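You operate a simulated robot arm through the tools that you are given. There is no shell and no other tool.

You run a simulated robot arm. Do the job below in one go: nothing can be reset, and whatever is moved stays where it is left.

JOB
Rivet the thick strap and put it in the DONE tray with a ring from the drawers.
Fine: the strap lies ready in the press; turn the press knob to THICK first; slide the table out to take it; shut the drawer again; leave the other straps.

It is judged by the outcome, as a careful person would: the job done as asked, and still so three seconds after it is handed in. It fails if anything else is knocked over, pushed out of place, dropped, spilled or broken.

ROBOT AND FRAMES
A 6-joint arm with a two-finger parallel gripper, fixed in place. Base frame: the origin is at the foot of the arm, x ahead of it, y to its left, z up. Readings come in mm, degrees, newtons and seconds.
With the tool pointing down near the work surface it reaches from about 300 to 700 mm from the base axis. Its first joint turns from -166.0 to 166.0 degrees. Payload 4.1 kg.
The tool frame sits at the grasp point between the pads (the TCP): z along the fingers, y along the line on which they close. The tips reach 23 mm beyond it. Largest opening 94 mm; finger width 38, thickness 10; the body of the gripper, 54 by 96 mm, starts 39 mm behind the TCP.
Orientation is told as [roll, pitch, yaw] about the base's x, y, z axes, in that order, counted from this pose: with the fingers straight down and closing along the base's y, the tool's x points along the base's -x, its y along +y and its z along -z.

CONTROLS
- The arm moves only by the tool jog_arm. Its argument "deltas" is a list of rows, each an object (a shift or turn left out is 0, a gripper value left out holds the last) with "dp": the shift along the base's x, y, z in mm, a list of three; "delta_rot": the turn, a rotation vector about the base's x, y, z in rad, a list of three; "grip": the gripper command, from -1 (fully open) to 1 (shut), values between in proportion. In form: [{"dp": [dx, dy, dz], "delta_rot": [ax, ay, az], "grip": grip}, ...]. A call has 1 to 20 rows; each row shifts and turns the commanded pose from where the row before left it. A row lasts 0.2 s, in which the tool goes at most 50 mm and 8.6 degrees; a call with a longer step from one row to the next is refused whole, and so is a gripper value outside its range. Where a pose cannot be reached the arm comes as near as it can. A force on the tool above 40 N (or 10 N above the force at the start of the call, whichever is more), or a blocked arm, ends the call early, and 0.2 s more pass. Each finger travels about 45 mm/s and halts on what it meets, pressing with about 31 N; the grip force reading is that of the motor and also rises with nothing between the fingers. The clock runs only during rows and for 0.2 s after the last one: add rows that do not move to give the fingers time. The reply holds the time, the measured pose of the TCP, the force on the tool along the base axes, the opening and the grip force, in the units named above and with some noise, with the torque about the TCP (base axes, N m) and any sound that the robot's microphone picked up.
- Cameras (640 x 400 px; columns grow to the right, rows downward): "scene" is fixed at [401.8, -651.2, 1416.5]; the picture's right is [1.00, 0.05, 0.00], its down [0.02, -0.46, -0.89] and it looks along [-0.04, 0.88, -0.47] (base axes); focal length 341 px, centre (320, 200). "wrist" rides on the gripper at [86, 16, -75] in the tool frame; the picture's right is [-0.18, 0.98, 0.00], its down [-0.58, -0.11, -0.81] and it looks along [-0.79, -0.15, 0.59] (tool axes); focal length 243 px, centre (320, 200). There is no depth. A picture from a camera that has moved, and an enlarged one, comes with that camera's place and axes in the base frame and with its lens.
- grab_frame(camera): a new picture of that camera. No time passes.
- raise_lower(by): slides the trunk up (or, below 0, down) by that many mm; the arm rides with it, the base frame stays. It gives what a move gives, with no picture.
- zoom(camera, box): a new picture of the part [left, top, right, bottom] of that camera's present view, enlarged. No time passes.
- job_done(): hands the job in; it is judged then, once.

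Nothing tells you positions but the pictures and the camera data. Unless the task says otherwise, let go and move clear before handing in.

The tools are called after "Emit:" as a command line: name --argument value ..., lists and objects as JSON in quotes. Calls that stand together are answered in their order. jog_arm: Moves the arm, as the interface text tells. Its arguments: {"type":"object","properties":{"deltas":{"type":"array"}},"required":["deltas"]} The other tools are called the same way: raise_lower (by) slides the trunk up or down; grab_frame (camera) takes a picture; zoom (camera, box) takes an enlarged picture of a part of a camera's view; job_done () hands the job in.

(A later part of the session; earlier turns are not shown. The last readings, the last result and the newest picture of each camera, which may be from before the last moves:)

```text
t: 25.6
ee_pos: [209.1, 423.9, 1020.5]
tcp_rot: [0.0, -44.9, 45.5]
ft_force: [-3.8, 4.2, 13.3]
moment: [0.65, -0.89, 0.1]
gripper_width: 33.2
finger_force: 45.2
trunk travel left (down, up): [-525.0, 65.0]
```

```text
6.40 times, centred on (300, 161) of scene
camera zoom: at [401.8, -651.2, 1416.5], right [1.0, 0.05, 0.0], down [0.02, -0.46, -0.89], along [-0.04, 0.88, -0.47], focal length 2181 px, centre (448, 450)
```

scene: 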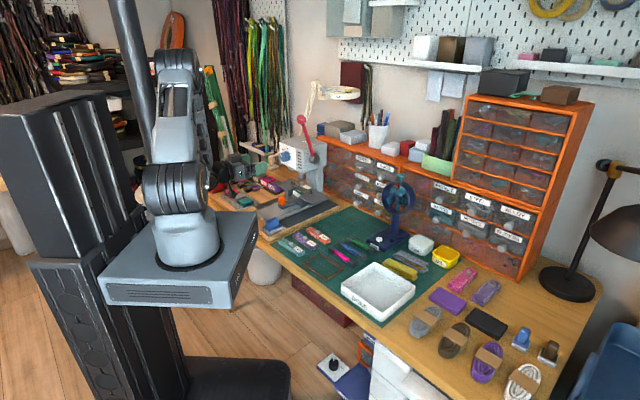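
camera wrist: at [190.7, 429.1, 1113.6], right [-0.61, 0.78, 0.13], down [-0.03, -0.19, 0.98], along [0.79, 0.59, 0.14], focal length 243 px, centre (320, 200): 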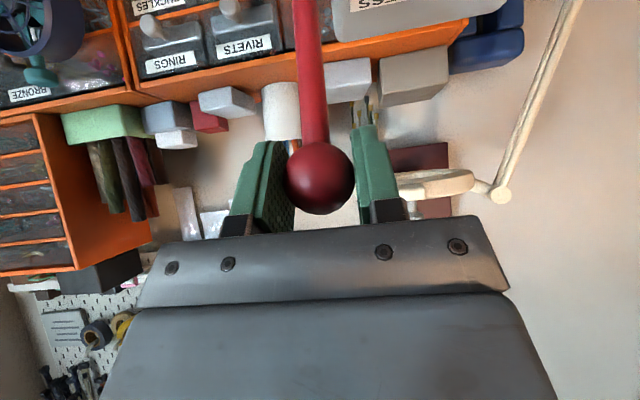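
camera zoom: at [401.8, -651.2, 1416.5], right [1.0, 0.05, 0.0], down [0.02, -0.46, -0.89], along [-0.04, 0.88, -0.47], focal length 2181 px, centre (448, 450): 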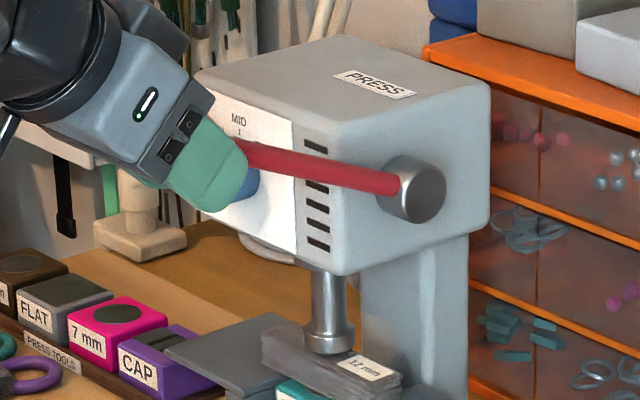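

Emit:
jog_arm --deltas '[{"dp": [-1.7, -1.7, -7]}, {"dp": [-1.5, -1.5, -7.1]}, {"dp": [-1.2, -1.2, -7.1]}, {"dp": [-1, -1, -7.2]}]'

Emit:
zoom --camera "scene" --box '[250, 130, 350, 192]'

```text
t: 26.6
ee_pos: [204.2, 419.4, 991.8]
tcp_rot: [0.1, -44.9, 45.3]
ft_force: [-3.0, -2.8, 22.0]
moment: [-0.27, 0.27, 0.04]
gripper_width: 33.0
finger_force: 44.9
trunk travel left (down, up): [-525.0, 65.0]
```

```text
6.40 times, centred on (300, 161) of scene
camera zoom: at [401.8, -651.2, 1416.5], right [1.0, 0.05, 0.0], down [0.02, -0.46, -0.89], along [-0.04, 0.88, -0.47], focal length 2181 px, centre (448, 450)
```

zoom: 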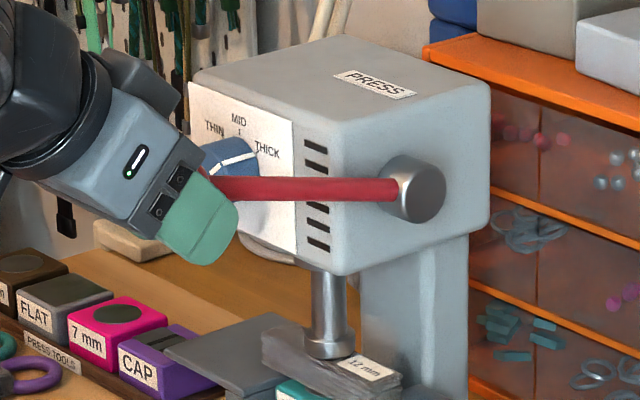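

The force is rising and the ram is on the rivet. I'll press further in fine steps.

Emit:
jog_arm --deltas '[{"dp": [-0.8, -0.8, -7.3]}, {"dp": [-0.6, -0.6, -7.3]}]'

Emit:
zoom --camera "scene" --box '[250, 130, 350, 192]'

```text
t: 27.2
ee_pos: [203.4, 418.5, 971.0]
tcp_rot: [-0.3, -44.2, 45.5]
ft_force: [1.1, 0.0, 0.1]
moment: [-0.01, -0.01, -0.04]
gripper_width: 0.0
finger_force: 42.6
trunk travel left (down, up): [-525.0, 65.0]
```

```text
6.40 times, centred on (300, 161) of scene
camera zoom: at [401.8, -651.2, 1416.5], right [1.0, 0.05, 0.0], down [0.02, -0.46, -0.89], along [-0.04, 0.88, -0.47], focal length 2181 px, centre (448, 450)
```

zoom: 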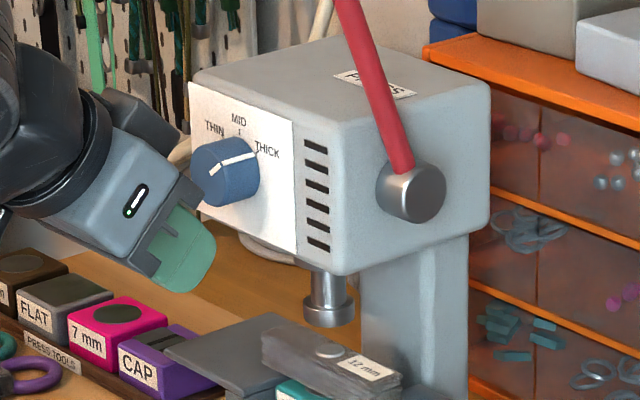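

The ball slipped from the grip and the lever sprang back up. I'll check whether the rivet has been set.

Emit:
zoom --camera "scene" --box '[284, 170, 324, 195]'

Emit:
grab_frame --camera "wrist"

Emit:
zoom --camera "scene" --box '[210, 80, 370, 180]'

```text
16.00 times, centred on (304, 182) of scene
camera zoom: at [401.8, -651.2, 1416.5], right [1.0, 0.05, 0.0], down [0.02, -0.46, -0.89], along [-0.04, 0.88, -0.47], focal length 5452 px, centre (576, 480)
```

zoom: 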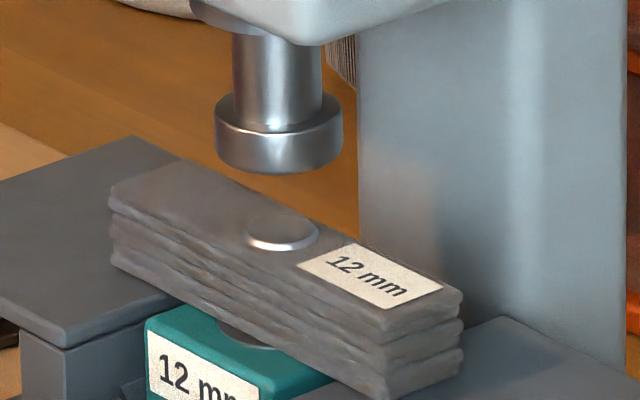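

```text
taken
camera wrist: at [109.7, 348.4, 964.5], right [-0.61, 0.78, 0.12], down [-0.03, -0.18, 0.98], along [0.79, 0.59, 0.13], focal length 243 px, centre (320, 200)
```

wrist: 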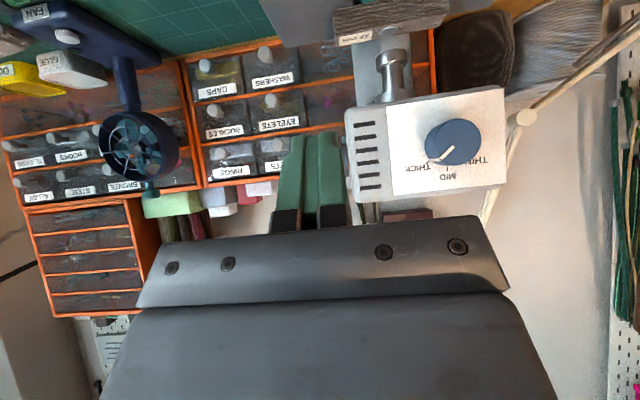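

```text
4.00 times, centred on (290, 130) of scene
camera zoom: at [401.8, -651.2, 1416.5], right [1.0, 0.05, 0.0], down [0.02, -0.46, -0.89], along [-0.04, 0.88, -0.47], focal length 1363 px, centre (440, 480)
```

zoom: 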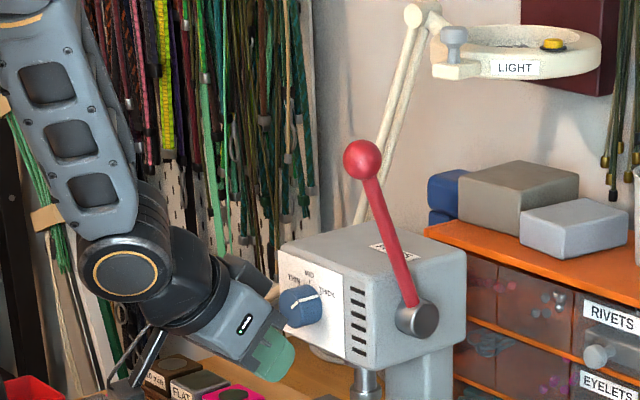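

The rivet head looks flatter and about 5 mm lower than before. I'll take a close look with the wrist camera to see whether it is fully set.

Emit:
zoom --camera "wrist" --box '[320, 0, 480, 100]'

Emit:
zoom --camera "scene" --box '[296, 179, 312, 189]'

Emit:
zoom --camera "scene" --box '[300, 225, 332, 245]'

```text
4.00 times, centred on (400, 50) of wrist
camera zoom: at [109.7, 348.4, 964.5], right [-0.61, 0.78, 0.12], down [-0.03, -0.18, 0.98], along [0.79, 0.59, 0.13], focal length 970 px, centre (0, 800)
```

zoom: 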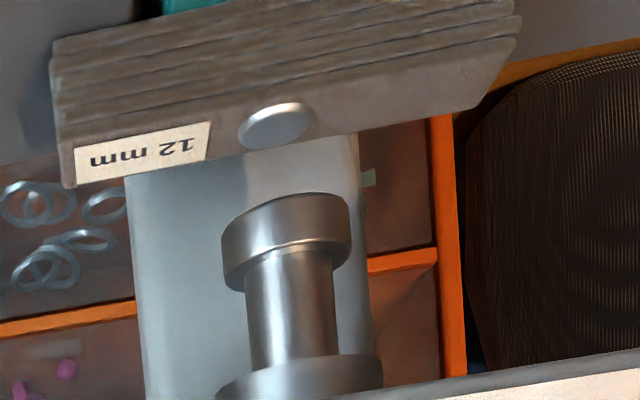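

```text
16.00 times, centred on (304, 184) of scene
camera zoom: at [401.8, -651.2, 1416.5], right [1.0, 0.05, 0.0], down [0.02, -0.46, -0.89], along [-0.04, 0.88, -0.47], focal length 5452 px, centre (576, 456)
```

zoom: 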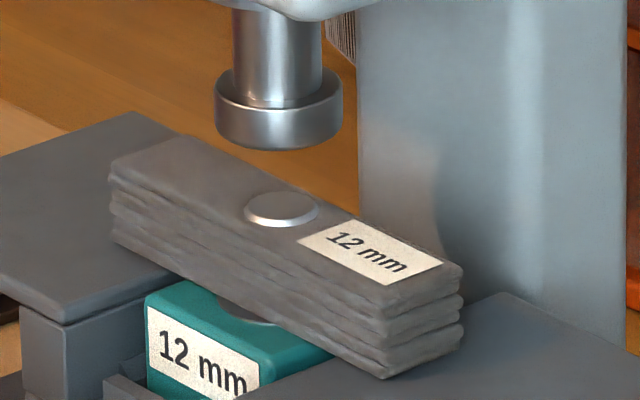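

```text
16.00 times, centred on (316, 235) of scene
camera zoom: at [401.8, -651.2, 1416.5], right [1.0, 0.05, 0.0], down [0.02, -0.46, -0.89], along [-0.04, 0.88, -0.47], focal length 5452 px, centre (384, -360)
```

zoom: 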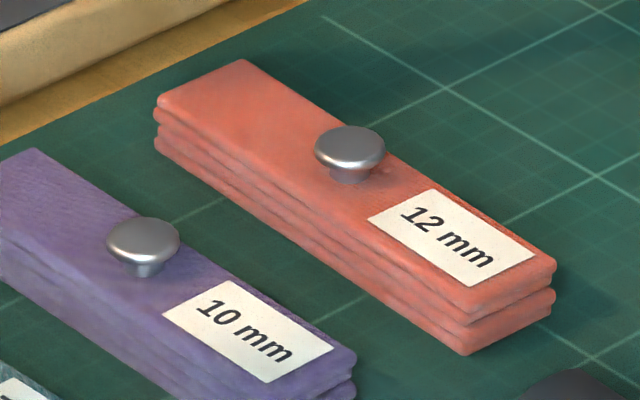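

The rivet head is now flush, unlike the proud rivets on the other straps, so it is set and the lever is back up. Next I'll go for the orange table handle, near (198, 510, 800), with the tool tilted so the wrist clears the knob.

Emit:
jog_arm --deltas '[{"dp": [-6.8, 17.5, -10], "grip": 0}, {"dp": [-6.8, 17.5, -15], "delta_rot": [-0.0823, 0.0823, 0]}, {"dp": [-6.8, 17.5, -20], "delta_rot": [-0.0823, 0.0823, 0]}, {"dp": [-6.8, 17.5, -20], "delta_rot": [-0.0823, 0.0823, 0]}]'

Emit:
grab_frame --camera "wrist"

Emit:
zoom --camera "scene" --box '[210, 120, 370, 220]'

```text
t: 28.2
ee_pos: [176.6, 489.9, 910.9]
tcp_rot: [0.2, -24.8, 45.3]
ft_force: [-0.2, -1.2, -0.1]
moment: [0.01, -0.02, 0.02]
gripper_width: 47.1
finger_force: 0.0
trunk travel left (down, up): [-525.0, 65.0]
```

```text
taken
camera wrist: at [86.3, 422.8, 943.1], right [-0.58, 0.81, 0.08], down [0.21, 0.06, 0.98], along [0.78, 0.58, -0.21], focal length 243 px, centre (320, 200)
```

wrist: 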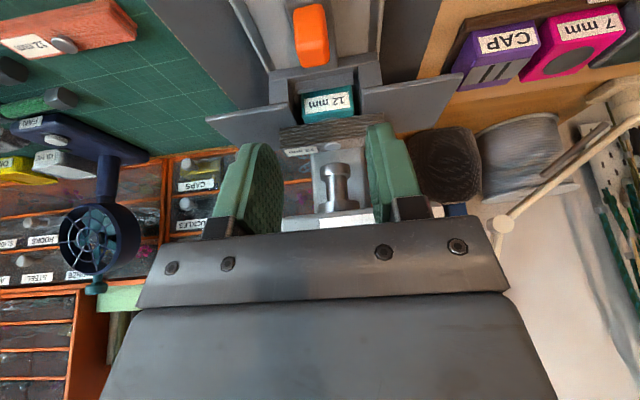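

```text
4.00 times, centred on (290, 170) of scene
camera zoom: at [401.8, -651.2, 1416.5], right [1.0, 0.05, 0.0], down [0.02, -0.46, -0.89], along [-0.04, 0.88, -0.47], focal length 1363 px, centre (440, 320)
```

zoom: 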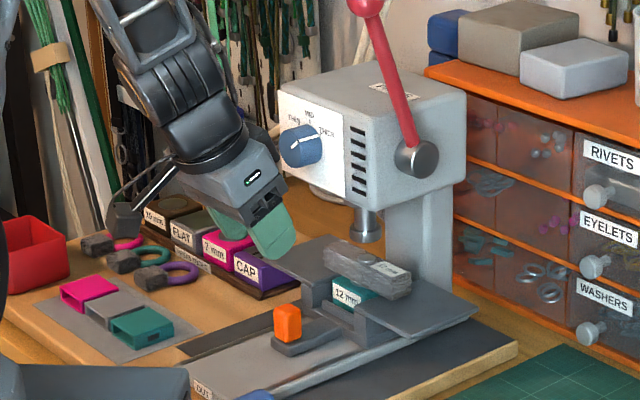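

Emit:
zoom --camera "wrist" --box '[240, 0, 400, 100]'

Emit:
zoom --camera "scene" --box '[266, 185, 306, 210]'

```text
4.00 times, centred on (320, 50) of wrist
camera zoom: at [86.3, 422.8, 943.1], right [-0.58, 0.81, 0.08], down [0.21, 0.06, 0.98], along [0.78, 0.58, -0.21], focal length 970 px, centre (320, 800)
```

zoom: 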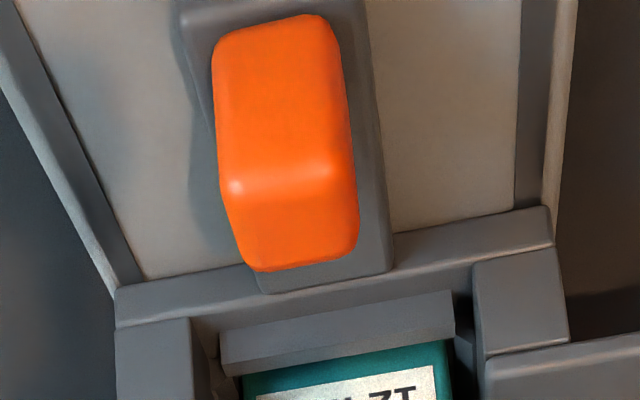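

```text
16.00 times, centred on (286, 198) of scene
camera zoom: at [401.8, -651.2, 1416.5], right [1.0, 0.05, 0.0], down [0.02, -0.46, -0.89], along [-0.04, 0.88, -0.47], focal length 5452 px, centre (864, 240)
```

zoom: 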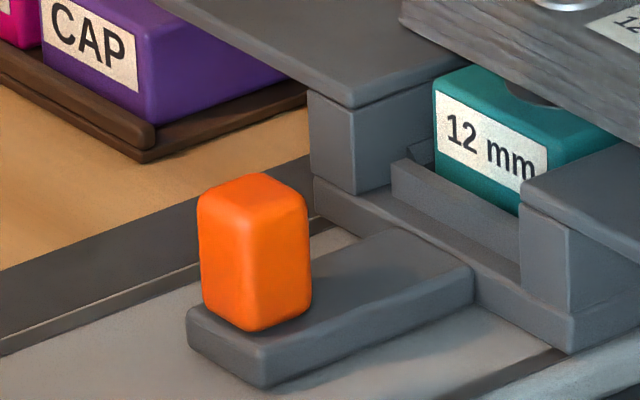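

The handle block is centred at about (198, 510), spans z 785–815 and is 21 mm wide. I'll lower onto it and grip.

Emit:
jog_arm --deltas '[{"dp": [9, 8.5, -10], "grip": 0}, {"dp": [9, 8.4, -10]}, {"dp": [0, 0, -20]}, {"dp": [0, 0, -20]}, {"dp": [0, 0, -20]}, {"dp": [0, 0, -13]}]'

Emit:
grab_frame --camera "wrist"

Emit:
zoom --camera "scene" --box '[230, 140, 330, 202]'

```text
t: 29.6
ee_pos: [193.2, 504.8, 819.2]
tcp_rot: [0.2, -24.8, 45.3]
ft_force: [0.4, -0.4, 0.1]
moment: [0.0, -0.01, 0.01]
gripper_width: 46.9
finger_force: 0.1
trunk travel left (down, up): [-525.0, 65.0]
```

```text
taken
camera wrist: at [103.9, 439.0, 850.4], right [-0.58, 0.81, 0.08], down [0.21, 0.06, 0.98], along [0.78, 0.58, -0.21], focal length 243 px, centre (320, 200)
```

wrist: 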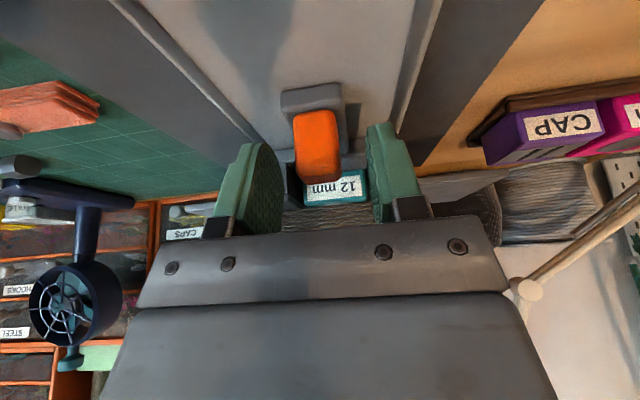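

```text
6.40 times, centred on (280, 171) of scene
camera zoom: at [401.8, -651.2, 1416.5], right [1.0, 0.05, 0.0], down [0.02, -0.46, -0.89], along [-0.04, 0.88, -0.47], focal length 2181 px, centre (576, 386)
```

zoom: 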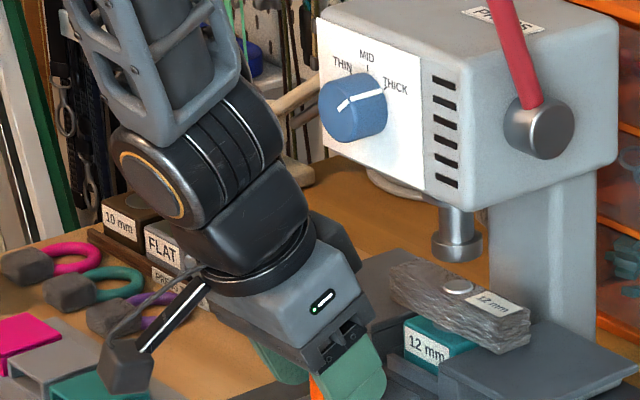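

The block sits between the fingers. I'll close and pull the table out along its rail.

Emit:
jog_arm --deltas '[{"grip": 0.5}, {"grip": 1}, {"grip": 1}, {"grip": 1}, {"dp": [-7, -7, 0]}, {"dp": [-10, -10, 0]}, {"dp": [-10, -10, 0]}]'

Emit:
zoom --camera "scene" --box '[210, 140, 370, 240]'

```text
t: 31.2
ee_pos: [167.0, 477.1, 819.4]
tcp_rot: [0.1, -24.8, 45.4]
ft_force: [-1.1, 2.1, -0.3]
moment: [0.68, -1.21, -0.83]
gripper_width: 21.7
finger_force: 44.6
trunk travel left (down, up): [-525.0, 65.0]
```

```text
4.00 times, centred on (290, 190) of scene
camera zoom: at [401.8, -651.2, 1416.5], right [1.0, 0.05, 0.0], down [0.02, -0.46, -0.89], along [-0.04, 0.88, -0.47], focal length 1363 px, centre (440, 240)
```

zoom: 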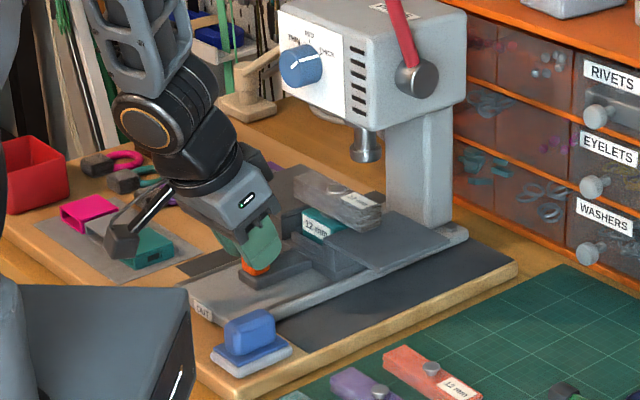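

The table slides smoothly. I'll keep pulling in steps and watch the blue stamp near the rail.

Emit:
jog_arm --deltas '[{"dp": [-10, -10, 0]}, {"dp": [-10, -10, 0]}, {"dp": [-8, -8, 0]}]'

Emit:
zoom --camera "scene" --box '[210, 140, 370, 240]'

Emit:
grab_frame --camera "wrist"

```text
t: 32.0
ee_pos: [138.5, 450.1, 818.8]
tcp_rot: [0.2, -24.7, 45.3]
ft_force: [0.5, 1.5, 0.9]
moment: [-0.84, 0.34, -0.57]
gripper_width: 22.0
finger_force: 45.0
trunk travel left (down, up): [-525.0, 65.0]
```

```text
4.00 times, centred on (290, 190) of scene
camera zoom: at [401.8, -651.2, 1416.5], right [1.0, 0.05, 0.0], down [0.02, -0.46, -0.89], along [-0.04, 0.88, -0.47], focal length 1363 px, centre (440, 240)
```

zoom: 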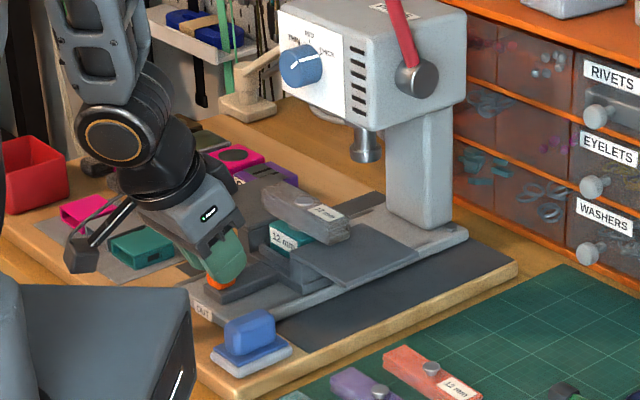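

```text
taken
camera wrist: at [49.1, 383.5, 850.5], right [-0.58, 0.81, 0.08], down [0.21, 0.06, 0.98], along [0.78, 0.58, -0.21], focal length 243 px, centre (320, 200)
```

wrist: 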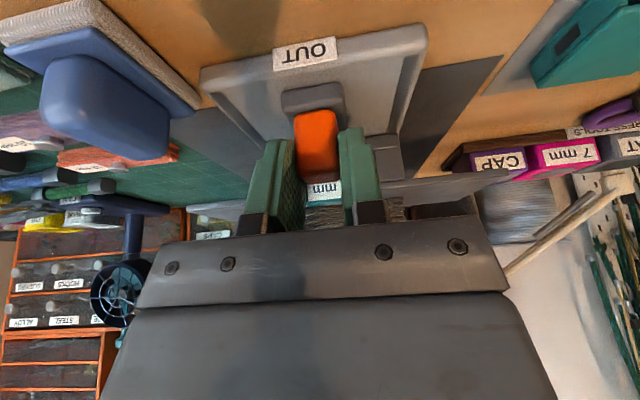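

Emit:
jog_arm --deltas '[{"dp": [-5, -5, 0]}, {"dp": [-5, -5, 0]}, {"dp": [-5, -5, 0]}]'

Emit:
zoom --camera "scene" --box '[230, 160, 330, 222]'

Emit:
grab_frame --camera "wrist"

```text
t: 32.8
ee_pos: [125.3, 435.1, 818.3]
tcp_rot: [0.2, -24.9, 45.3]
ft_force: [1.4, 0.9, 12.9]
moment: [-0.64, 0.25, -0.75]
gripper_width: 21.7
finger_force: 44.8
trunk travel left (down, up): [-525.0, 65.0]
```

```text
6.40 times, centred on (280, 191) of scene
camera zoom: at [401.8, -651.2, 1416.5], right [1.0, 0.05, 0.0], down [0.02, -0.46, -0.89], along [-0.04, 0.88, -0.47], focal length 2181 px, centre (576, 258)
```

zoom: 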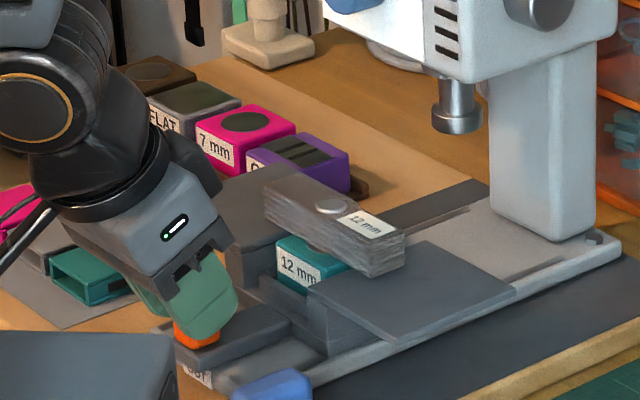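

```text
taken
camera wrist: at [34.7, 369.2, 850.2], right [-0.58, 0.81, 0.08], down [0.21, 0.05, 0.98], along [0.79, 0.58, -0.2], focal length 243 px, centre (320, 200)
```

wrist: 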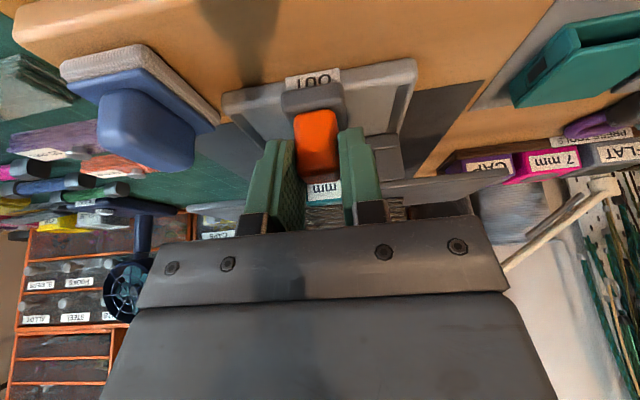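

Emit:
jog_arm --deltas '[{"dp": [-3, -3, 0.3]}, {"dp": [-3, -3, 0.3]}]'

Emit:
zoom --camera "scene" --box '[230, 160, 330, 222]'

```text
t: 33.4
ee_pos: [117.8, 428.4, 818.9]
tcp_rot: [0.1, -24.8, 45.4]
ft_force: [-0.4, 2.4, -1.7]
moment: [0.74, -1.27, -0.73]
gripper_width: 21.9
finger_force: 45.4
trunk travel left (down, up): [-525.0, 65.0]
```

```text
6.40 times, centred on (280, 191) of scene
camera zoom: at [401.8, -651.2, 1416.5], right [1.0, 0.05, 0.0], down [0.02, -0.46, -0.89], along [-0.04, 0.88, -0.47], focal length 2181 px, centre (576, 258)
```

zoom: 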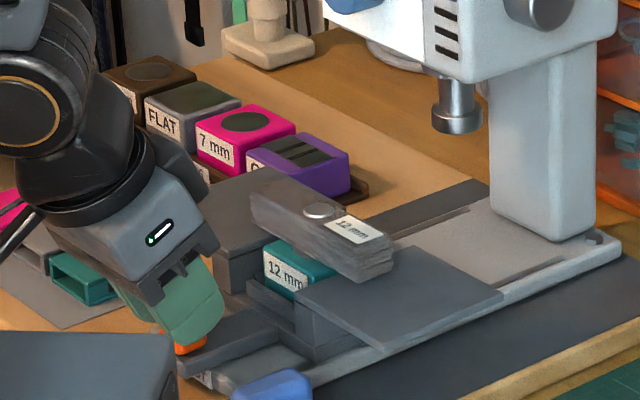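

The table is out by about 107 mm and the strap is well clear of the ram. I'll check the stamp's clearance before deciding whether to pull further.

Emit:
zoom --camera "scene" --box '[255, 195, 319, 235]'

Emit:
grab_frame --camera "wrist"

```text
10.00 times, centred on (287, 215) of scene
camera zoom: at [401.8, -651.2, 1416.5], right [1.0, 0.05, 0.0], down [0.02, -0.46, -0.89], along [-0.04, 0.88, -0.47], focal length 3407 px, centre (650, 50)
```

zoom: 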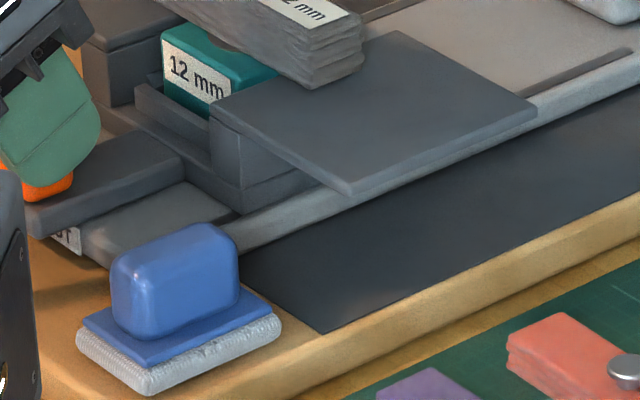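

```text
taken
camera wrist: at [28.2, 362.5, 850.4], right [-0.58, 0.81, 0.08], down [0.21, 0.06, 0.98], along [0.78, 0.59, -0.21], focal length 243 px, centre (320, 200)
```

wrist: 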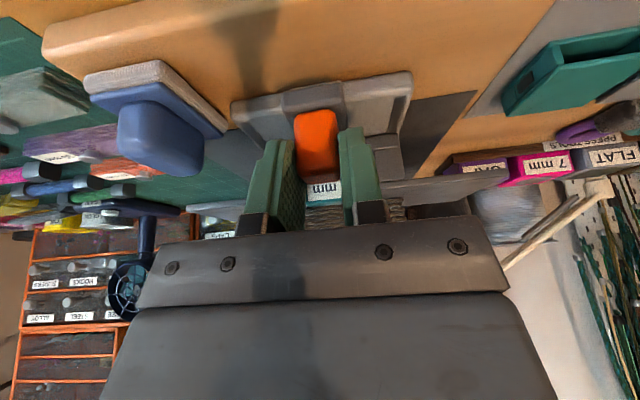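

There is clear room, so I'll pull out another 18 mm to get good access to the strap.

Emit:
jog_arm --deltas '[{"dp": [-3.2, -3.2, 0]}, {"dp": [-3.2, -3.2, 0]}, {"dp": [-3.2, -3.2, 0]}, {"dp": [-3.2, -3.2, 0]}]'

Emit:
zoom --camera "scene" --box '[240, 165, 330, 221]'

```text
t: 34.4
ee_pos: [104.6, 416.2, 818.4]
tcp_rot: [0.1, -24.9, 45.4]
ft_force: [0.9, 0.1, 7.7]
moment: [-0.71, 0.3, -0.78]
gripper_width: 21.9
finger_force: 44.3
trunk travel left (down, up): [-525.0, 65.0]
```

```text
7.11 times, centred on (285, 193) of scene
camera zoom: at [401.8, -651.2, 1416.5], right [1.0, 0.05, 0.0], down [0.02, -0.46, -0.89], along [-0.04, 0.88, -0.47], focal length 2423 px, centre (569, 250)
```

zoom: 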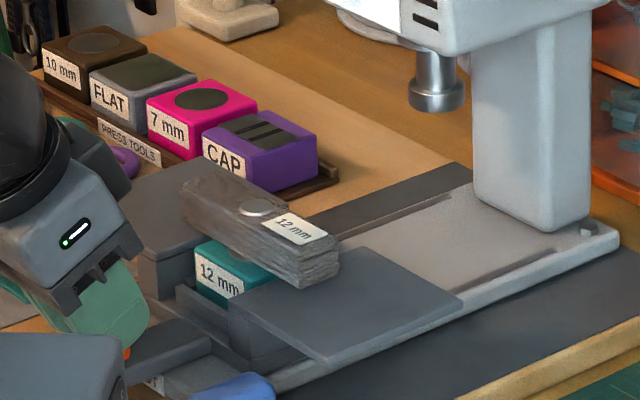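

The strap is now well out, with its centre near (180, 494). I'll release the handle, lift clear and straighten the tool for a look down at the strap.

Emit:
jog_arm --deltas '[{"grip": 0}, {"grip": 0}, {"grip": 0}, {"dp": [0, 0, 25]}, {"dp": [0, 0, 40]}, {"dp": [0, 0, 40], "delta_rot": [-0.1024, 0.1024, 0]}, {"dp": [0, 0, 35], "delta_rot": [-0.1024, 0.1024, 0], "grip": -0.5}, {"dp": [0, 0, 0], "delta_rot": [-0.1024, 0.1024, 0]}]'

Emit:
grab_frame --camera "wrist"

Emit:
zoom --camera "scene" --box '[240, 165, 330, 221]'

```text
t: 36.2
ee_pos: [103.5, 417.3, 959.2]
tcp_rot: [0.3, 0.3, 45.3]
ft_force: [0.7, -0.9, 0.0]
moment: [0.01, -0.03, -0.02]
gripper_width: 70.5
finger_force: 0.0
trunk travel left (down, up): [-525.0, 65.0]
```

```text
taken
camera wrist: at [32.1, 367.8, 1034.5], right [-0.57, 0.82, 0.0], down [0.49, 0.34, 0.8], along [0.66, 0.46, -0.6], focal length 243 px, centre (320, 200)
```

wrist: 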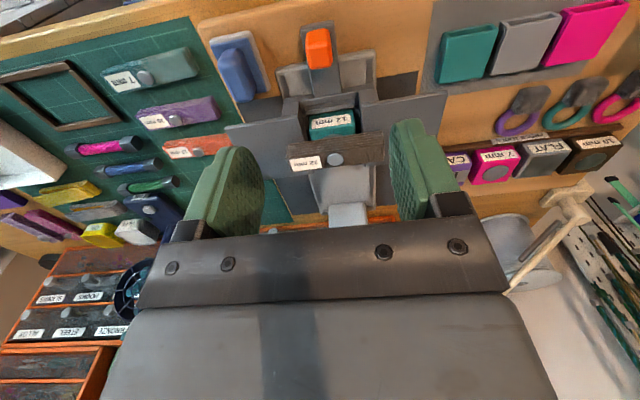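

```text
7.11 times, centred on (285, 193) of scene
camera zoom: at [401.8, -651.2, 1416.5], right [1.0, 0.05, 0.0], down [0.02, -0.46, -0.89], along [-0.04, 0.88, -0.47], focal length 2423 px, centre (569, 250)
```

zoom: 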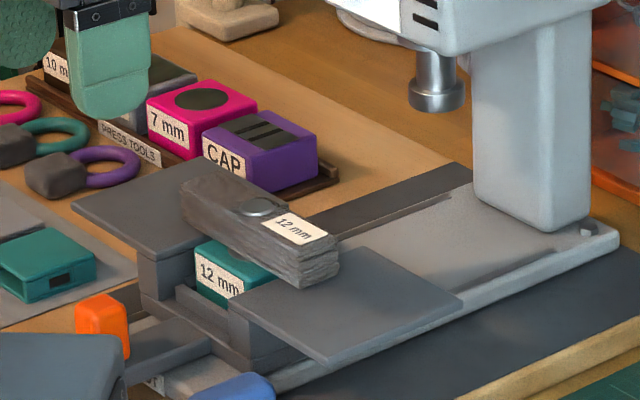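

The strap is clearly visible. I'll zoom to measure it.

Emit:
zoom --camera "wrist" --box '[270, 90, 430, 190]'

Emit:
zoom --camera "scene" --box '[260, 180, 300, 205]'

```text
4.00 times, centred on (350, 140) of wrist
camera zoom: at [32.1, 367.8, 1034.5], right [-0.57, 0.82, 0.0], down [0.49, 0.34, 0.8], along [0.66, 0.46, -0.6], focal length 970 px, centre (200, 440)
```

zoom: 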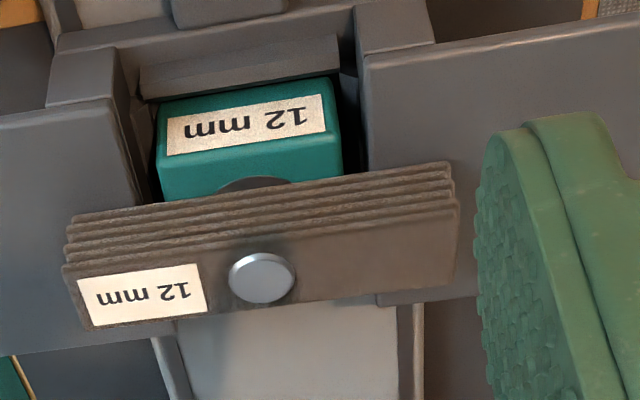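

```text
16.00 times, centred on (280, 192) of scene
camera zoom: at [401.8, -651.2, 1416.5], right [1.0, 0.05, 0.0], down [0.02, -0.46, -0.89], along [-0.04, 0.88, -0.47], focal length 5452 px, centre (960, 320)
```

zoom: 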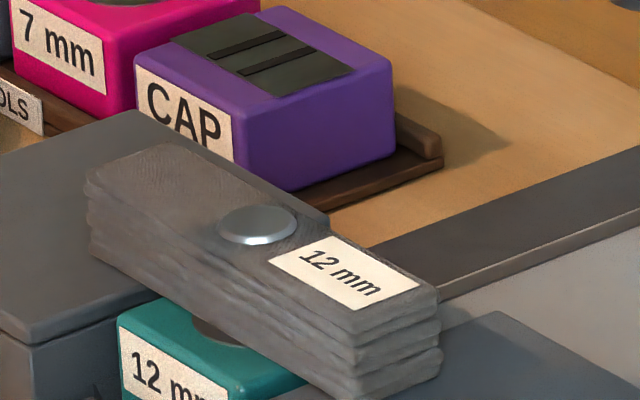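

The strap is centred at (180.5, 492, 836), about 25 mm wide and 23 mm thick, and lies across the rail. I'll turn the gripper 90° to close across its width and hover above it.

Emit:
jog_arm --deltas '[{"dp": [7, 6.8, -2.5], "delta_rot": [0, 0, -0.1428], "grip": -0.1}, {"dp": [7, 6.8, -2.5], "delta_rot": [0, 0, -0.1428]}, {"dp": [7, 6.8, -2.5], "delta_rot": [0, 0, -0.1428]}, {"dp": [7, 6.8, -2.5], "delta_rot": [0, 0, -0.1428]}, {"dp": [7, 6.8, -2.5], "delta_rot": [0, 0, -0.1428]}, {"dp": [7, 6.8, -2.5], "delta_rot": [0, 0, -0.1428]}, {"dp": [7, 6.8, -2.5], "delta_rot": [0, 0, -0.1428]}, {"dp": [7, 6.8, -2.5], "delta_rot": [0, 0, -0.1428]}, {"dp": [7, 6.8, -2.5], "delta_rot": [0, 0, -0.1428]}, {"dp": [7, 6.8, -2.5], "delta_rot": [0, 0, -0.1428]}, {"dp": [7, 7, -2.5], "delta_rot": [0, 0, -0.1428]}]'

Emit:
grab_frame --camera "wrist"

Emit:
zoom --camera "scene" --box '[210, 120, 370, 220]'

```text
t: 38.6
ee_pos: [182.0, 492.5, 931.3]
tcp_rot: [0.3, 0.0, -44.8]
ft_force: [-0.7, 0.3, 0.6]
moment: [-0.03, -0.01, 0.01]
gripper_width: 51.9
finger_force: 0.1
trunk travel left (down, up): [-525.0, 65.0]
```

```text
taken
camera wrist: at [130.4, 564.7, 1005.7], right [0.82, 0.57, 0.0], down [0.33, -0.49, 0.81], along [0.46, -0.66, -0.59], focal length 243 px, centre (320, 200)
```

wrist: 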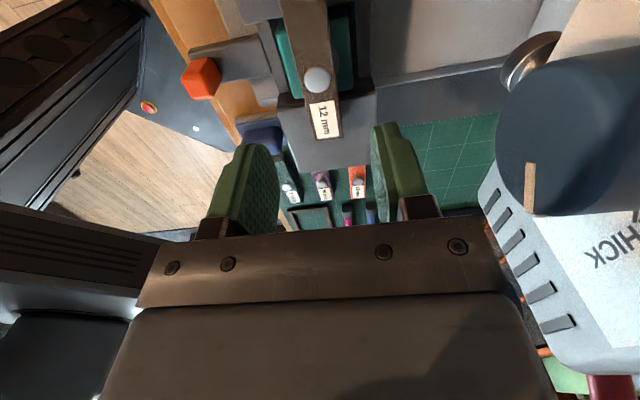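

```text
4.00 times, centred on (290, 170) of scene
camera zoom: at [401.8, -651.2, 1416.5], right [1.0, 0.05, 0.0], down [0.02, -0.46, -0.89], along [-0.04, 0.88, -0.47], focal length 1363 px, centre (440, 320)
```

zoom: 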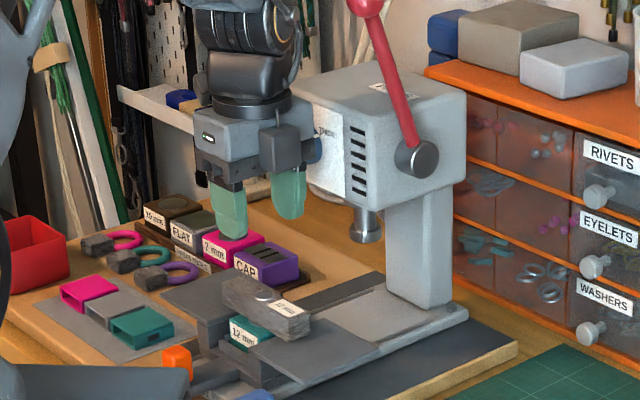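

The gripper is centred over the rivet and clear of the knob. I'll descend with the tips just above the table shelf and grip.

Emit:
jog_arm --deltas '[{"dp": [-1.2, -0.6, -20], "grip": -0.1}, {"dp": [0, 0, -20]}, {"dp": [0, 0, -20]}, {"dp": [0, 0, -18]}, {"dp": [0, 0, -10]}, {"dp": [0, 0, -8]}]'

Emit:
zoom --camera "scene" --box '[240, 140, 340, 202]'

Emit:
grab_frame --camera "wrist"

```text
t: 40.0
ee_pos: [179.5, 491.5, 835.8]
tcp_rot: [0.3, 0.1, -44.7]
ft_force: [0.4, 0.3, -0.2]
moment: [-0.02, -0.01, 0.01]
gripper_width: 51.7
finger_force: 0.1
trunk travel left (down, up): [-525.0, 65.0]
```

```text
6.40 times, centred on (290, 171) of scene
camera zoom: at [401.8, -651.2, 1416.5], right [1.0, 0.05, 0.0], down [0.02, -0.46, -0.89], along [-0.04, 0.88, -0.47], focal length 2181 px, centre (512, 386)
```

zoom: 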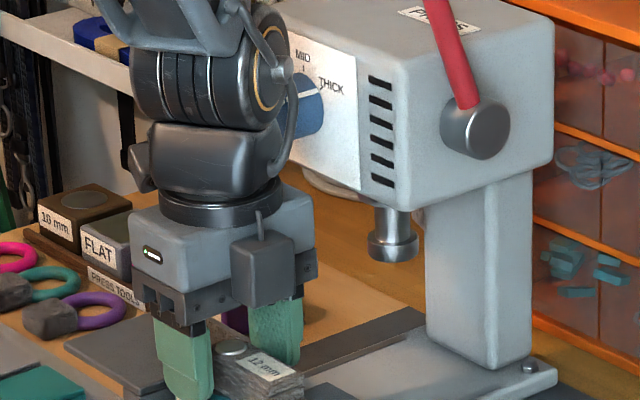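

```text
taken
camera wrist: at [129.1, 563.3, 911.2], right [0.82, 0.57, 0.01], down [0.33, -0.49, 0.8], along [0.46, -0.66, -0.59], focal length 243 px, centre (320, 200)
```

wrist: 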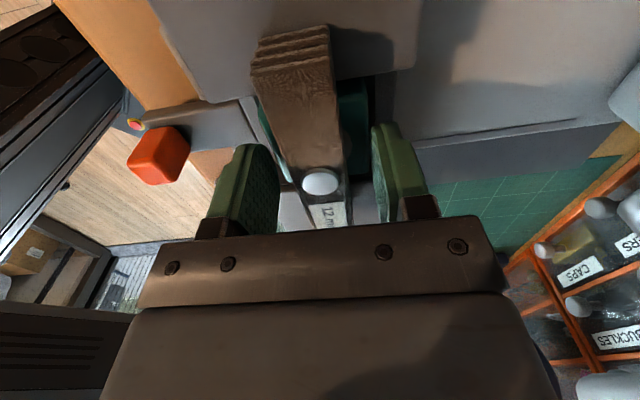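

Emit:
jog_arm --deltas '[{"grip": 0.2}, {"grip": 0.6}, {"grip": 1}, {"grip": 1}, {"grip": 1}, {"dp": [0, 0, 8]}, {"dp": [0, 0, 10]}]'

Emit:
zoom --camera "scene" --box '[240, 140, 340, 202]'

Emit:
grab_frame --camera "wrist"

```text
t: 41.6
ee_pos: [181.5, 491.4, 855.1]
tcp_rot: [0.4, 0.1, -44.7]
ft_force: [-0.6, 0.0, -0.7]
moment: [-0.01, 0.01, -0.01]
gripper_width: 25.1
finger_force: 31.6
trunk travel left (down, up): [-525.0, 65.0]
```

```text
6.40 times, centred on (290, 171) of scene
camera zoom: at [401.8, -651.2, 1416.5], right [1.0, 0.05, 0.0], down [0.02, -0.46, -0.89], along [-0.04, 0.88, -0.47], focal length 2181 px, centre (512, 386)
```

zoom: 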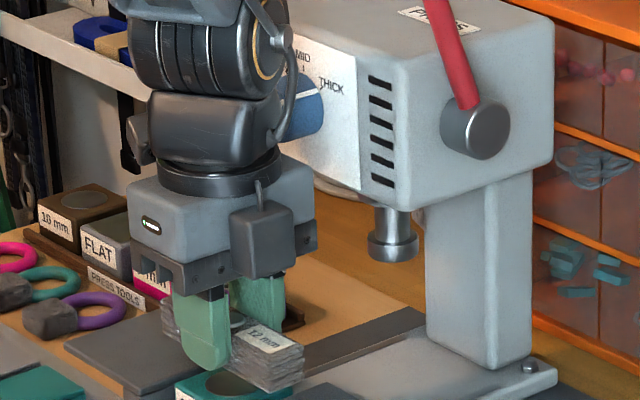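

```text
taken
camera wrist: at [129.7, 563.1, 929.3], right [0.82, 0.57, 0.01], down [0.33, -0.49, 0.8], along [0.46, -0.66, -0.59], focal length 243 px, centre (320, 200)
```

wrist: 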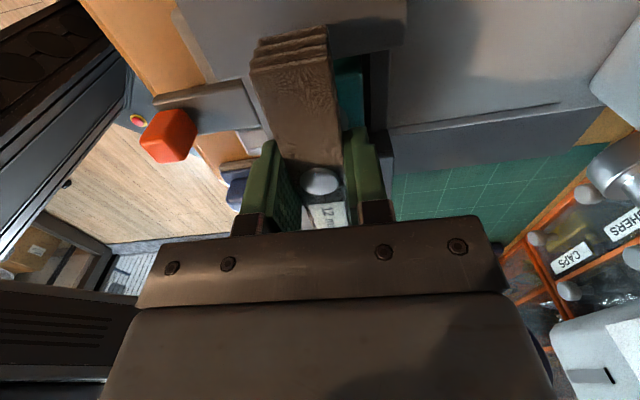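

The strap is held by its sides. I'll lift and back away from the press, then carry it over to the DONE tray, centred near (527, 82).

Emit:
jog_arm --deltas '[{"dp": [0, 0, 15]}, {"dp": [-5, -5, 20]}, {"dp": [-8, -8, 20]}, {"dp": [-10, -10, 25]}, {"dp": [-12, -12, 25]}]'

Emit:
jog_arm --deltas '[{"dp": [26.1, -24.3, -4]}, {"dp": [26.1, -24.3, -4]}, {"dp": [26.1, -24.3, -4]}, {"dp": [26.1, -24.3, -4]}, {"dp": [26.1, -24.3, -4]}, {"dp": [26.1, -24.3, -4]}, {"dp": [26.1, -24.3, -4]}, {"dp": [26.1, -24.3, -4]}, {"dp": [26.1, -24.3, -4]}, {"dp": [26.1, -24.3, -4]}, {"dp": [26.1, -24.3, -4]}, {"dp": [26.1, -24.3, -4]}, {"dp": [26.1, -24.3, -4]}, {"dp": [26.1, -24.3, -4]}, {"dp": [26.1, -24.3, -4]}]'

Emit:
grab_frame --camera "scene"

Emit:
grab_frame --camera "wrist"

```text
t: 42.8
ee_pos: [145.1, 456.0, 958.9]
tcp_rot: [0.4, 0.2, -44.8]
ft_force: [-1.1, 1.2, 0.7]
moment: [-0.04, -0.01, 0.02]
gripper_width: 25.0
finger_force: 31.6
trunk travel left (down, up): [-525.0, 65.0]
```

```text
t: 46.0
ee_pos: [539.0, 92.3, 898.0]
tcp_rot: [0.3, 0.1, -44.6]
ft_force: [-0.5, 0.6, -0.6]
moment: [0.01, 0.01, 0.0]
gripper_width: 25.3
finger_force: 30.8
trunk travel left (down, up): [-525.0, 65.0]
```

```text
taken
```

scene: 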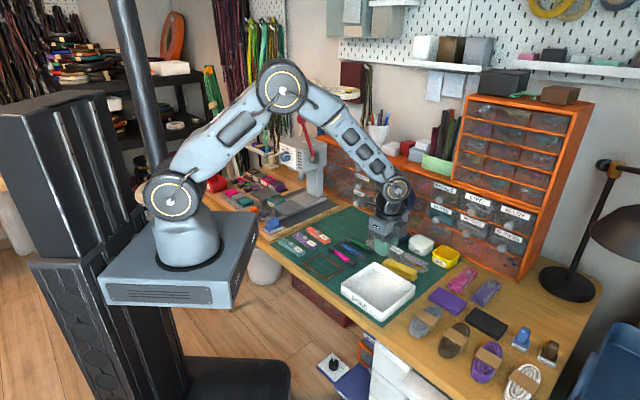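

```text
taken
camera wrist: at [486.7, 165.3, 972.4], right [0.82, 0.57, 0.0], down [0.34, -0.49, 0.8], along [0.46, -0.66, -0.59], focal length 243 px, centre (320, 200)
```

wrist: 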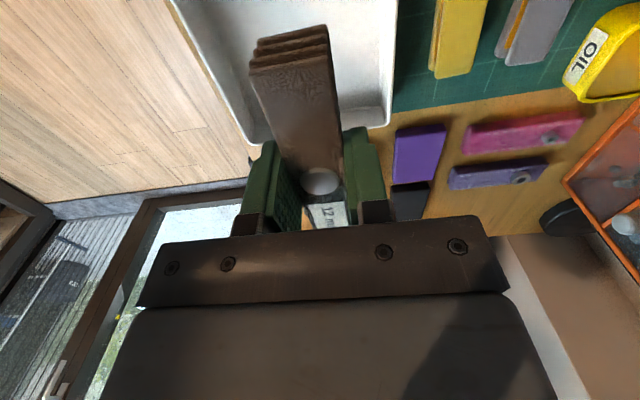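

The strap is right over the tray with room on all sides. I'll lower it in and feel for the floor.

Emit:
jog_arm --deltas '[{"dp": [0, 0, -20]}, {"dp": [0, 0, -20]}, {"dp": [0, 0, -20]}, {"dp": [0, 0, -20]}, {"dp": [0, 0, -20]}, {"dp": [0, 0, -15]}]'

Emit:
zoom --camera "scene" --box '[320, 230, 440, 330]'

Emit:
grab_frame --camera "wrist"

```text
t: 47.4
ee_pos: [536.2, 91.0, 783.0]
tcp_rot: [0.2, 0.1, -44.7]
ft_force: [0.3, -0.1, -0.8]
moment: [0.0, 0.01, 0.0]
gripper_width: 25.0
finger_force: 30.7
trunk travel left (down, up): [-525.0, 65.0]
```

```text
4.00 times, centred on (380, 280) of scene
camera zoom: at [401.8, -651.2, 1416.5], right [1.0, 0.05, 0.0], down [0.02, -0.46, -0.89], along [-0.04, 0.88, -0.47], focal length 1363 px, centre (80, -120)
```

zoom: 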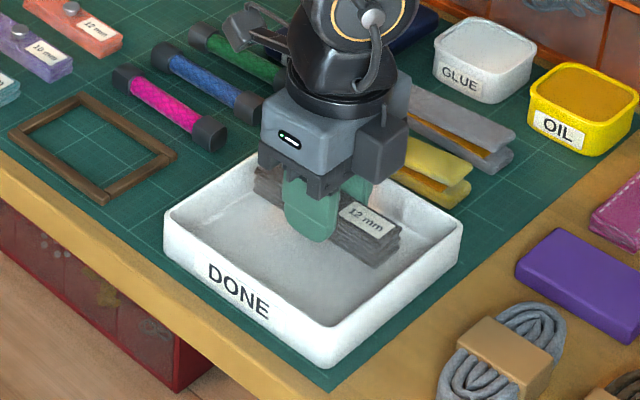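

```text
taken
camera wrist: at [485.2, 163.2, 858.0], right [0.82, 0.57, 0.01], down [0.33, -0.49, 0.8], along [0.46, -0.66, -0.59], focal length 243 px, centre (320, 200)
```

wrist: 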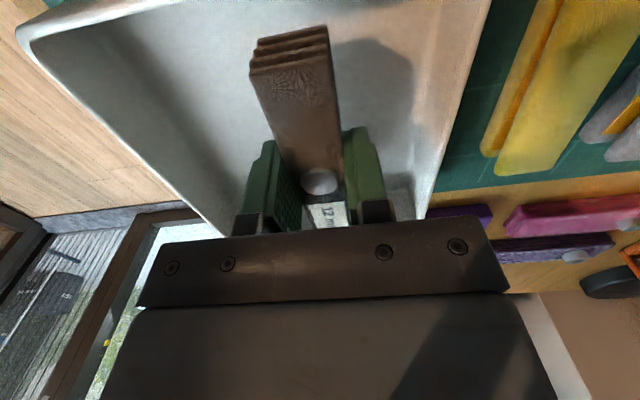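

Emit:
jog_arm --deltas '[{"dp": [0, 0, -4]}, {"dp": [0, 0, -4]}, {"dp": [0, 0, -3]}, {"dp": [0, 0, -2]}]'

Emit:
zoom --camera "scene" --box '[350, 250, 430, 300]'

```text
t: 48.4
ee_pos: [536.2, 91.1, 769.7]
tcp_rot: [0.3, 0.2, -44.7]
ft_force: [0.6, 0.5, -0.5]
moment: [0.0, 0.01, 0.0]
gripper_width: 25.1
finger_force: 30.9
trunk travel left (down, up): [-525.0, 65.0]
```

```text
8.00 times, centred on (390, 275) of scene
camera zoom: at [401.8, -651.2, 1416.5], right [1.0, 0.05, 0.0], down [0.02, -0.46, -0.89], along [-0.04, 0.88, -0.47], focal length 2726 px, centre (-240, -400)
```

zoom: 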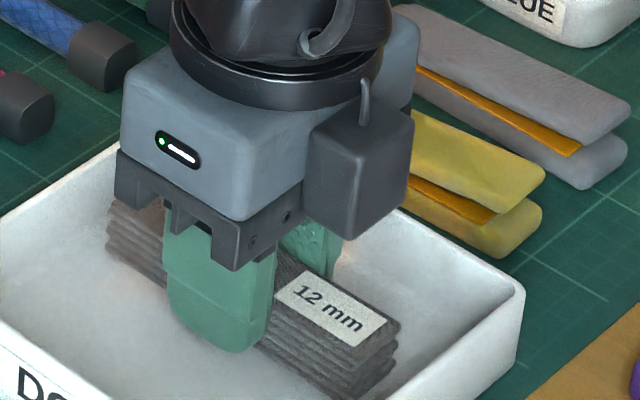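

Emit:
jog_arm --deltas '[{"dp": [0, 0, -2]}, {"dp": [0, 0, -2]}, {"dp": [0, 0, -2]}]'

Emit:
zoom --camera "scene" --box '[350, 250, 430, 300]'

```text
t: 49.2
ee_pos: [537.0, 91.5, 765.1]
tcp_rot: [0.3, 0.1, -44.7]
ft_force: [0.7, 0.0, -0.7]
moment: [0.0, -0.01, 0.03]
gripper_width: 24.9
finger_force: 31.5
trunk travel left (down, up): [-525.0, 65.0]
```

```text
8.00 times, centred on (390, 275) of scene
camera zoom: at [401.8, -651.2, 1416.5], right [1.0, 0.05, 0.0], down [0.02, -0.46, -0.89], along [-0.04, 0.88, -0.47], focal length 2726 px, centre (-240, -400)
```

zoom: 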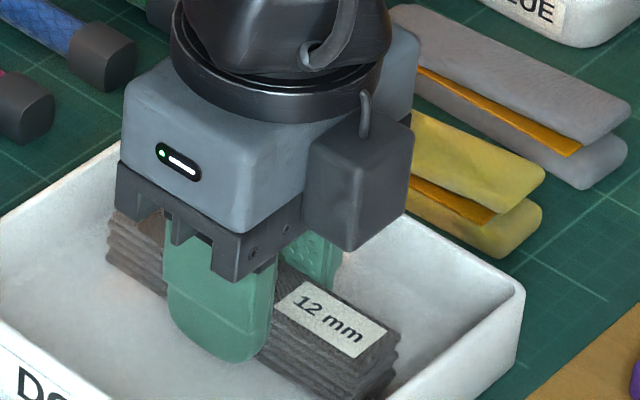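

Emit:
jog_arm --deltas '[{"dp": [0, 0, -2]}, {"dp": [0, 0, -2]}]'

```text
t: 49.8
ee_pos: [537.2, 92.6, 762.8]
tcp_rot: [0.4, 0.1, -44.8]
ft_force: [-3.1, -0.4, 16.6]
moment: [0.13, 0.35, 0.03]
gripper_width: 25.2
finger_force: 31.5
trunk travel left (down, up): [-525.0, 65.0]
```

The strap has touched the tray floor. I'll ease off, open moderately and lift away.

Emit:
jog_arm --deltas '[{"dp": [0, 0, 1.5], "grip": 1}, {"grip": 0.3}, {"grip": 0.1}, {"grip": 0.1}, {"dp": [0, 0, 20]}, {"dp": [0, 0, 40]}, {"dp": [0, 0, 45]}, {"dp": [0, 0, 45]}]'

Emit:
grab_frame --camera "scene"

Emit:
zoom --camera "scene" --box '[320, 230, 440, 330]'

Emit:
grab_frame --camera "wrist"

```text
t: 51.6
ee_pos: [537.8, 90.6, 912.6]
tcp_rot: [0.2, 0.1, -44.7]
ft_force: [-0.4, 0.2, 0.4]
moment: [0.0, 0.0, 0.0]
gripper_width: 42.1
finger_force: 0.0
trunk travel left (down, up): [-525.0, 65.0]
```

```text
taken
```

scene: 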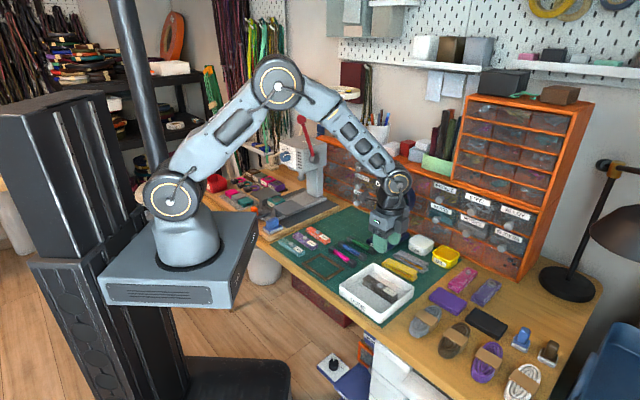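

```text
4.00 times, centred on (380, 280) of scene
camera zoom: at [401.8, -651.2, 1416.5], right [1.0, 0.05, 0.0], down [0.02, -0.46, -0.89], along [-0.04, 0.88, -0.47], focal length 1363 px, centre (80, -120)
```

zoom: 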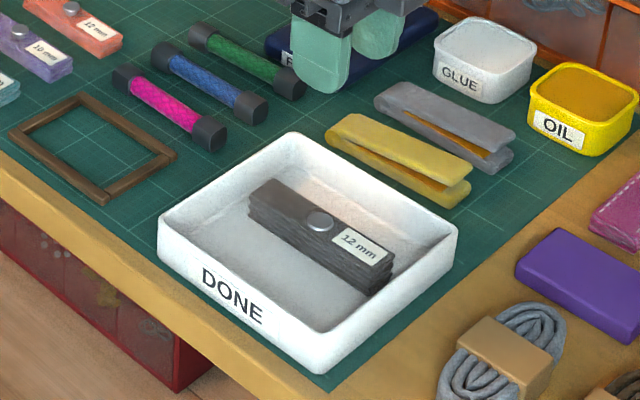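

```text
taken
camera wrist: at [487.0, 162.6, 988.3], right [0.82, 0.57, 0.0], down [0.34, -0.49, 0.8], along [0.46, -0.66, -0.59], focal length 243 px, centre (320, 200)
```

wrist: 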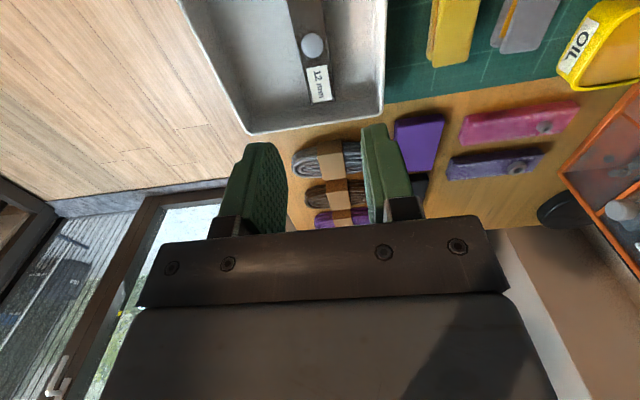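

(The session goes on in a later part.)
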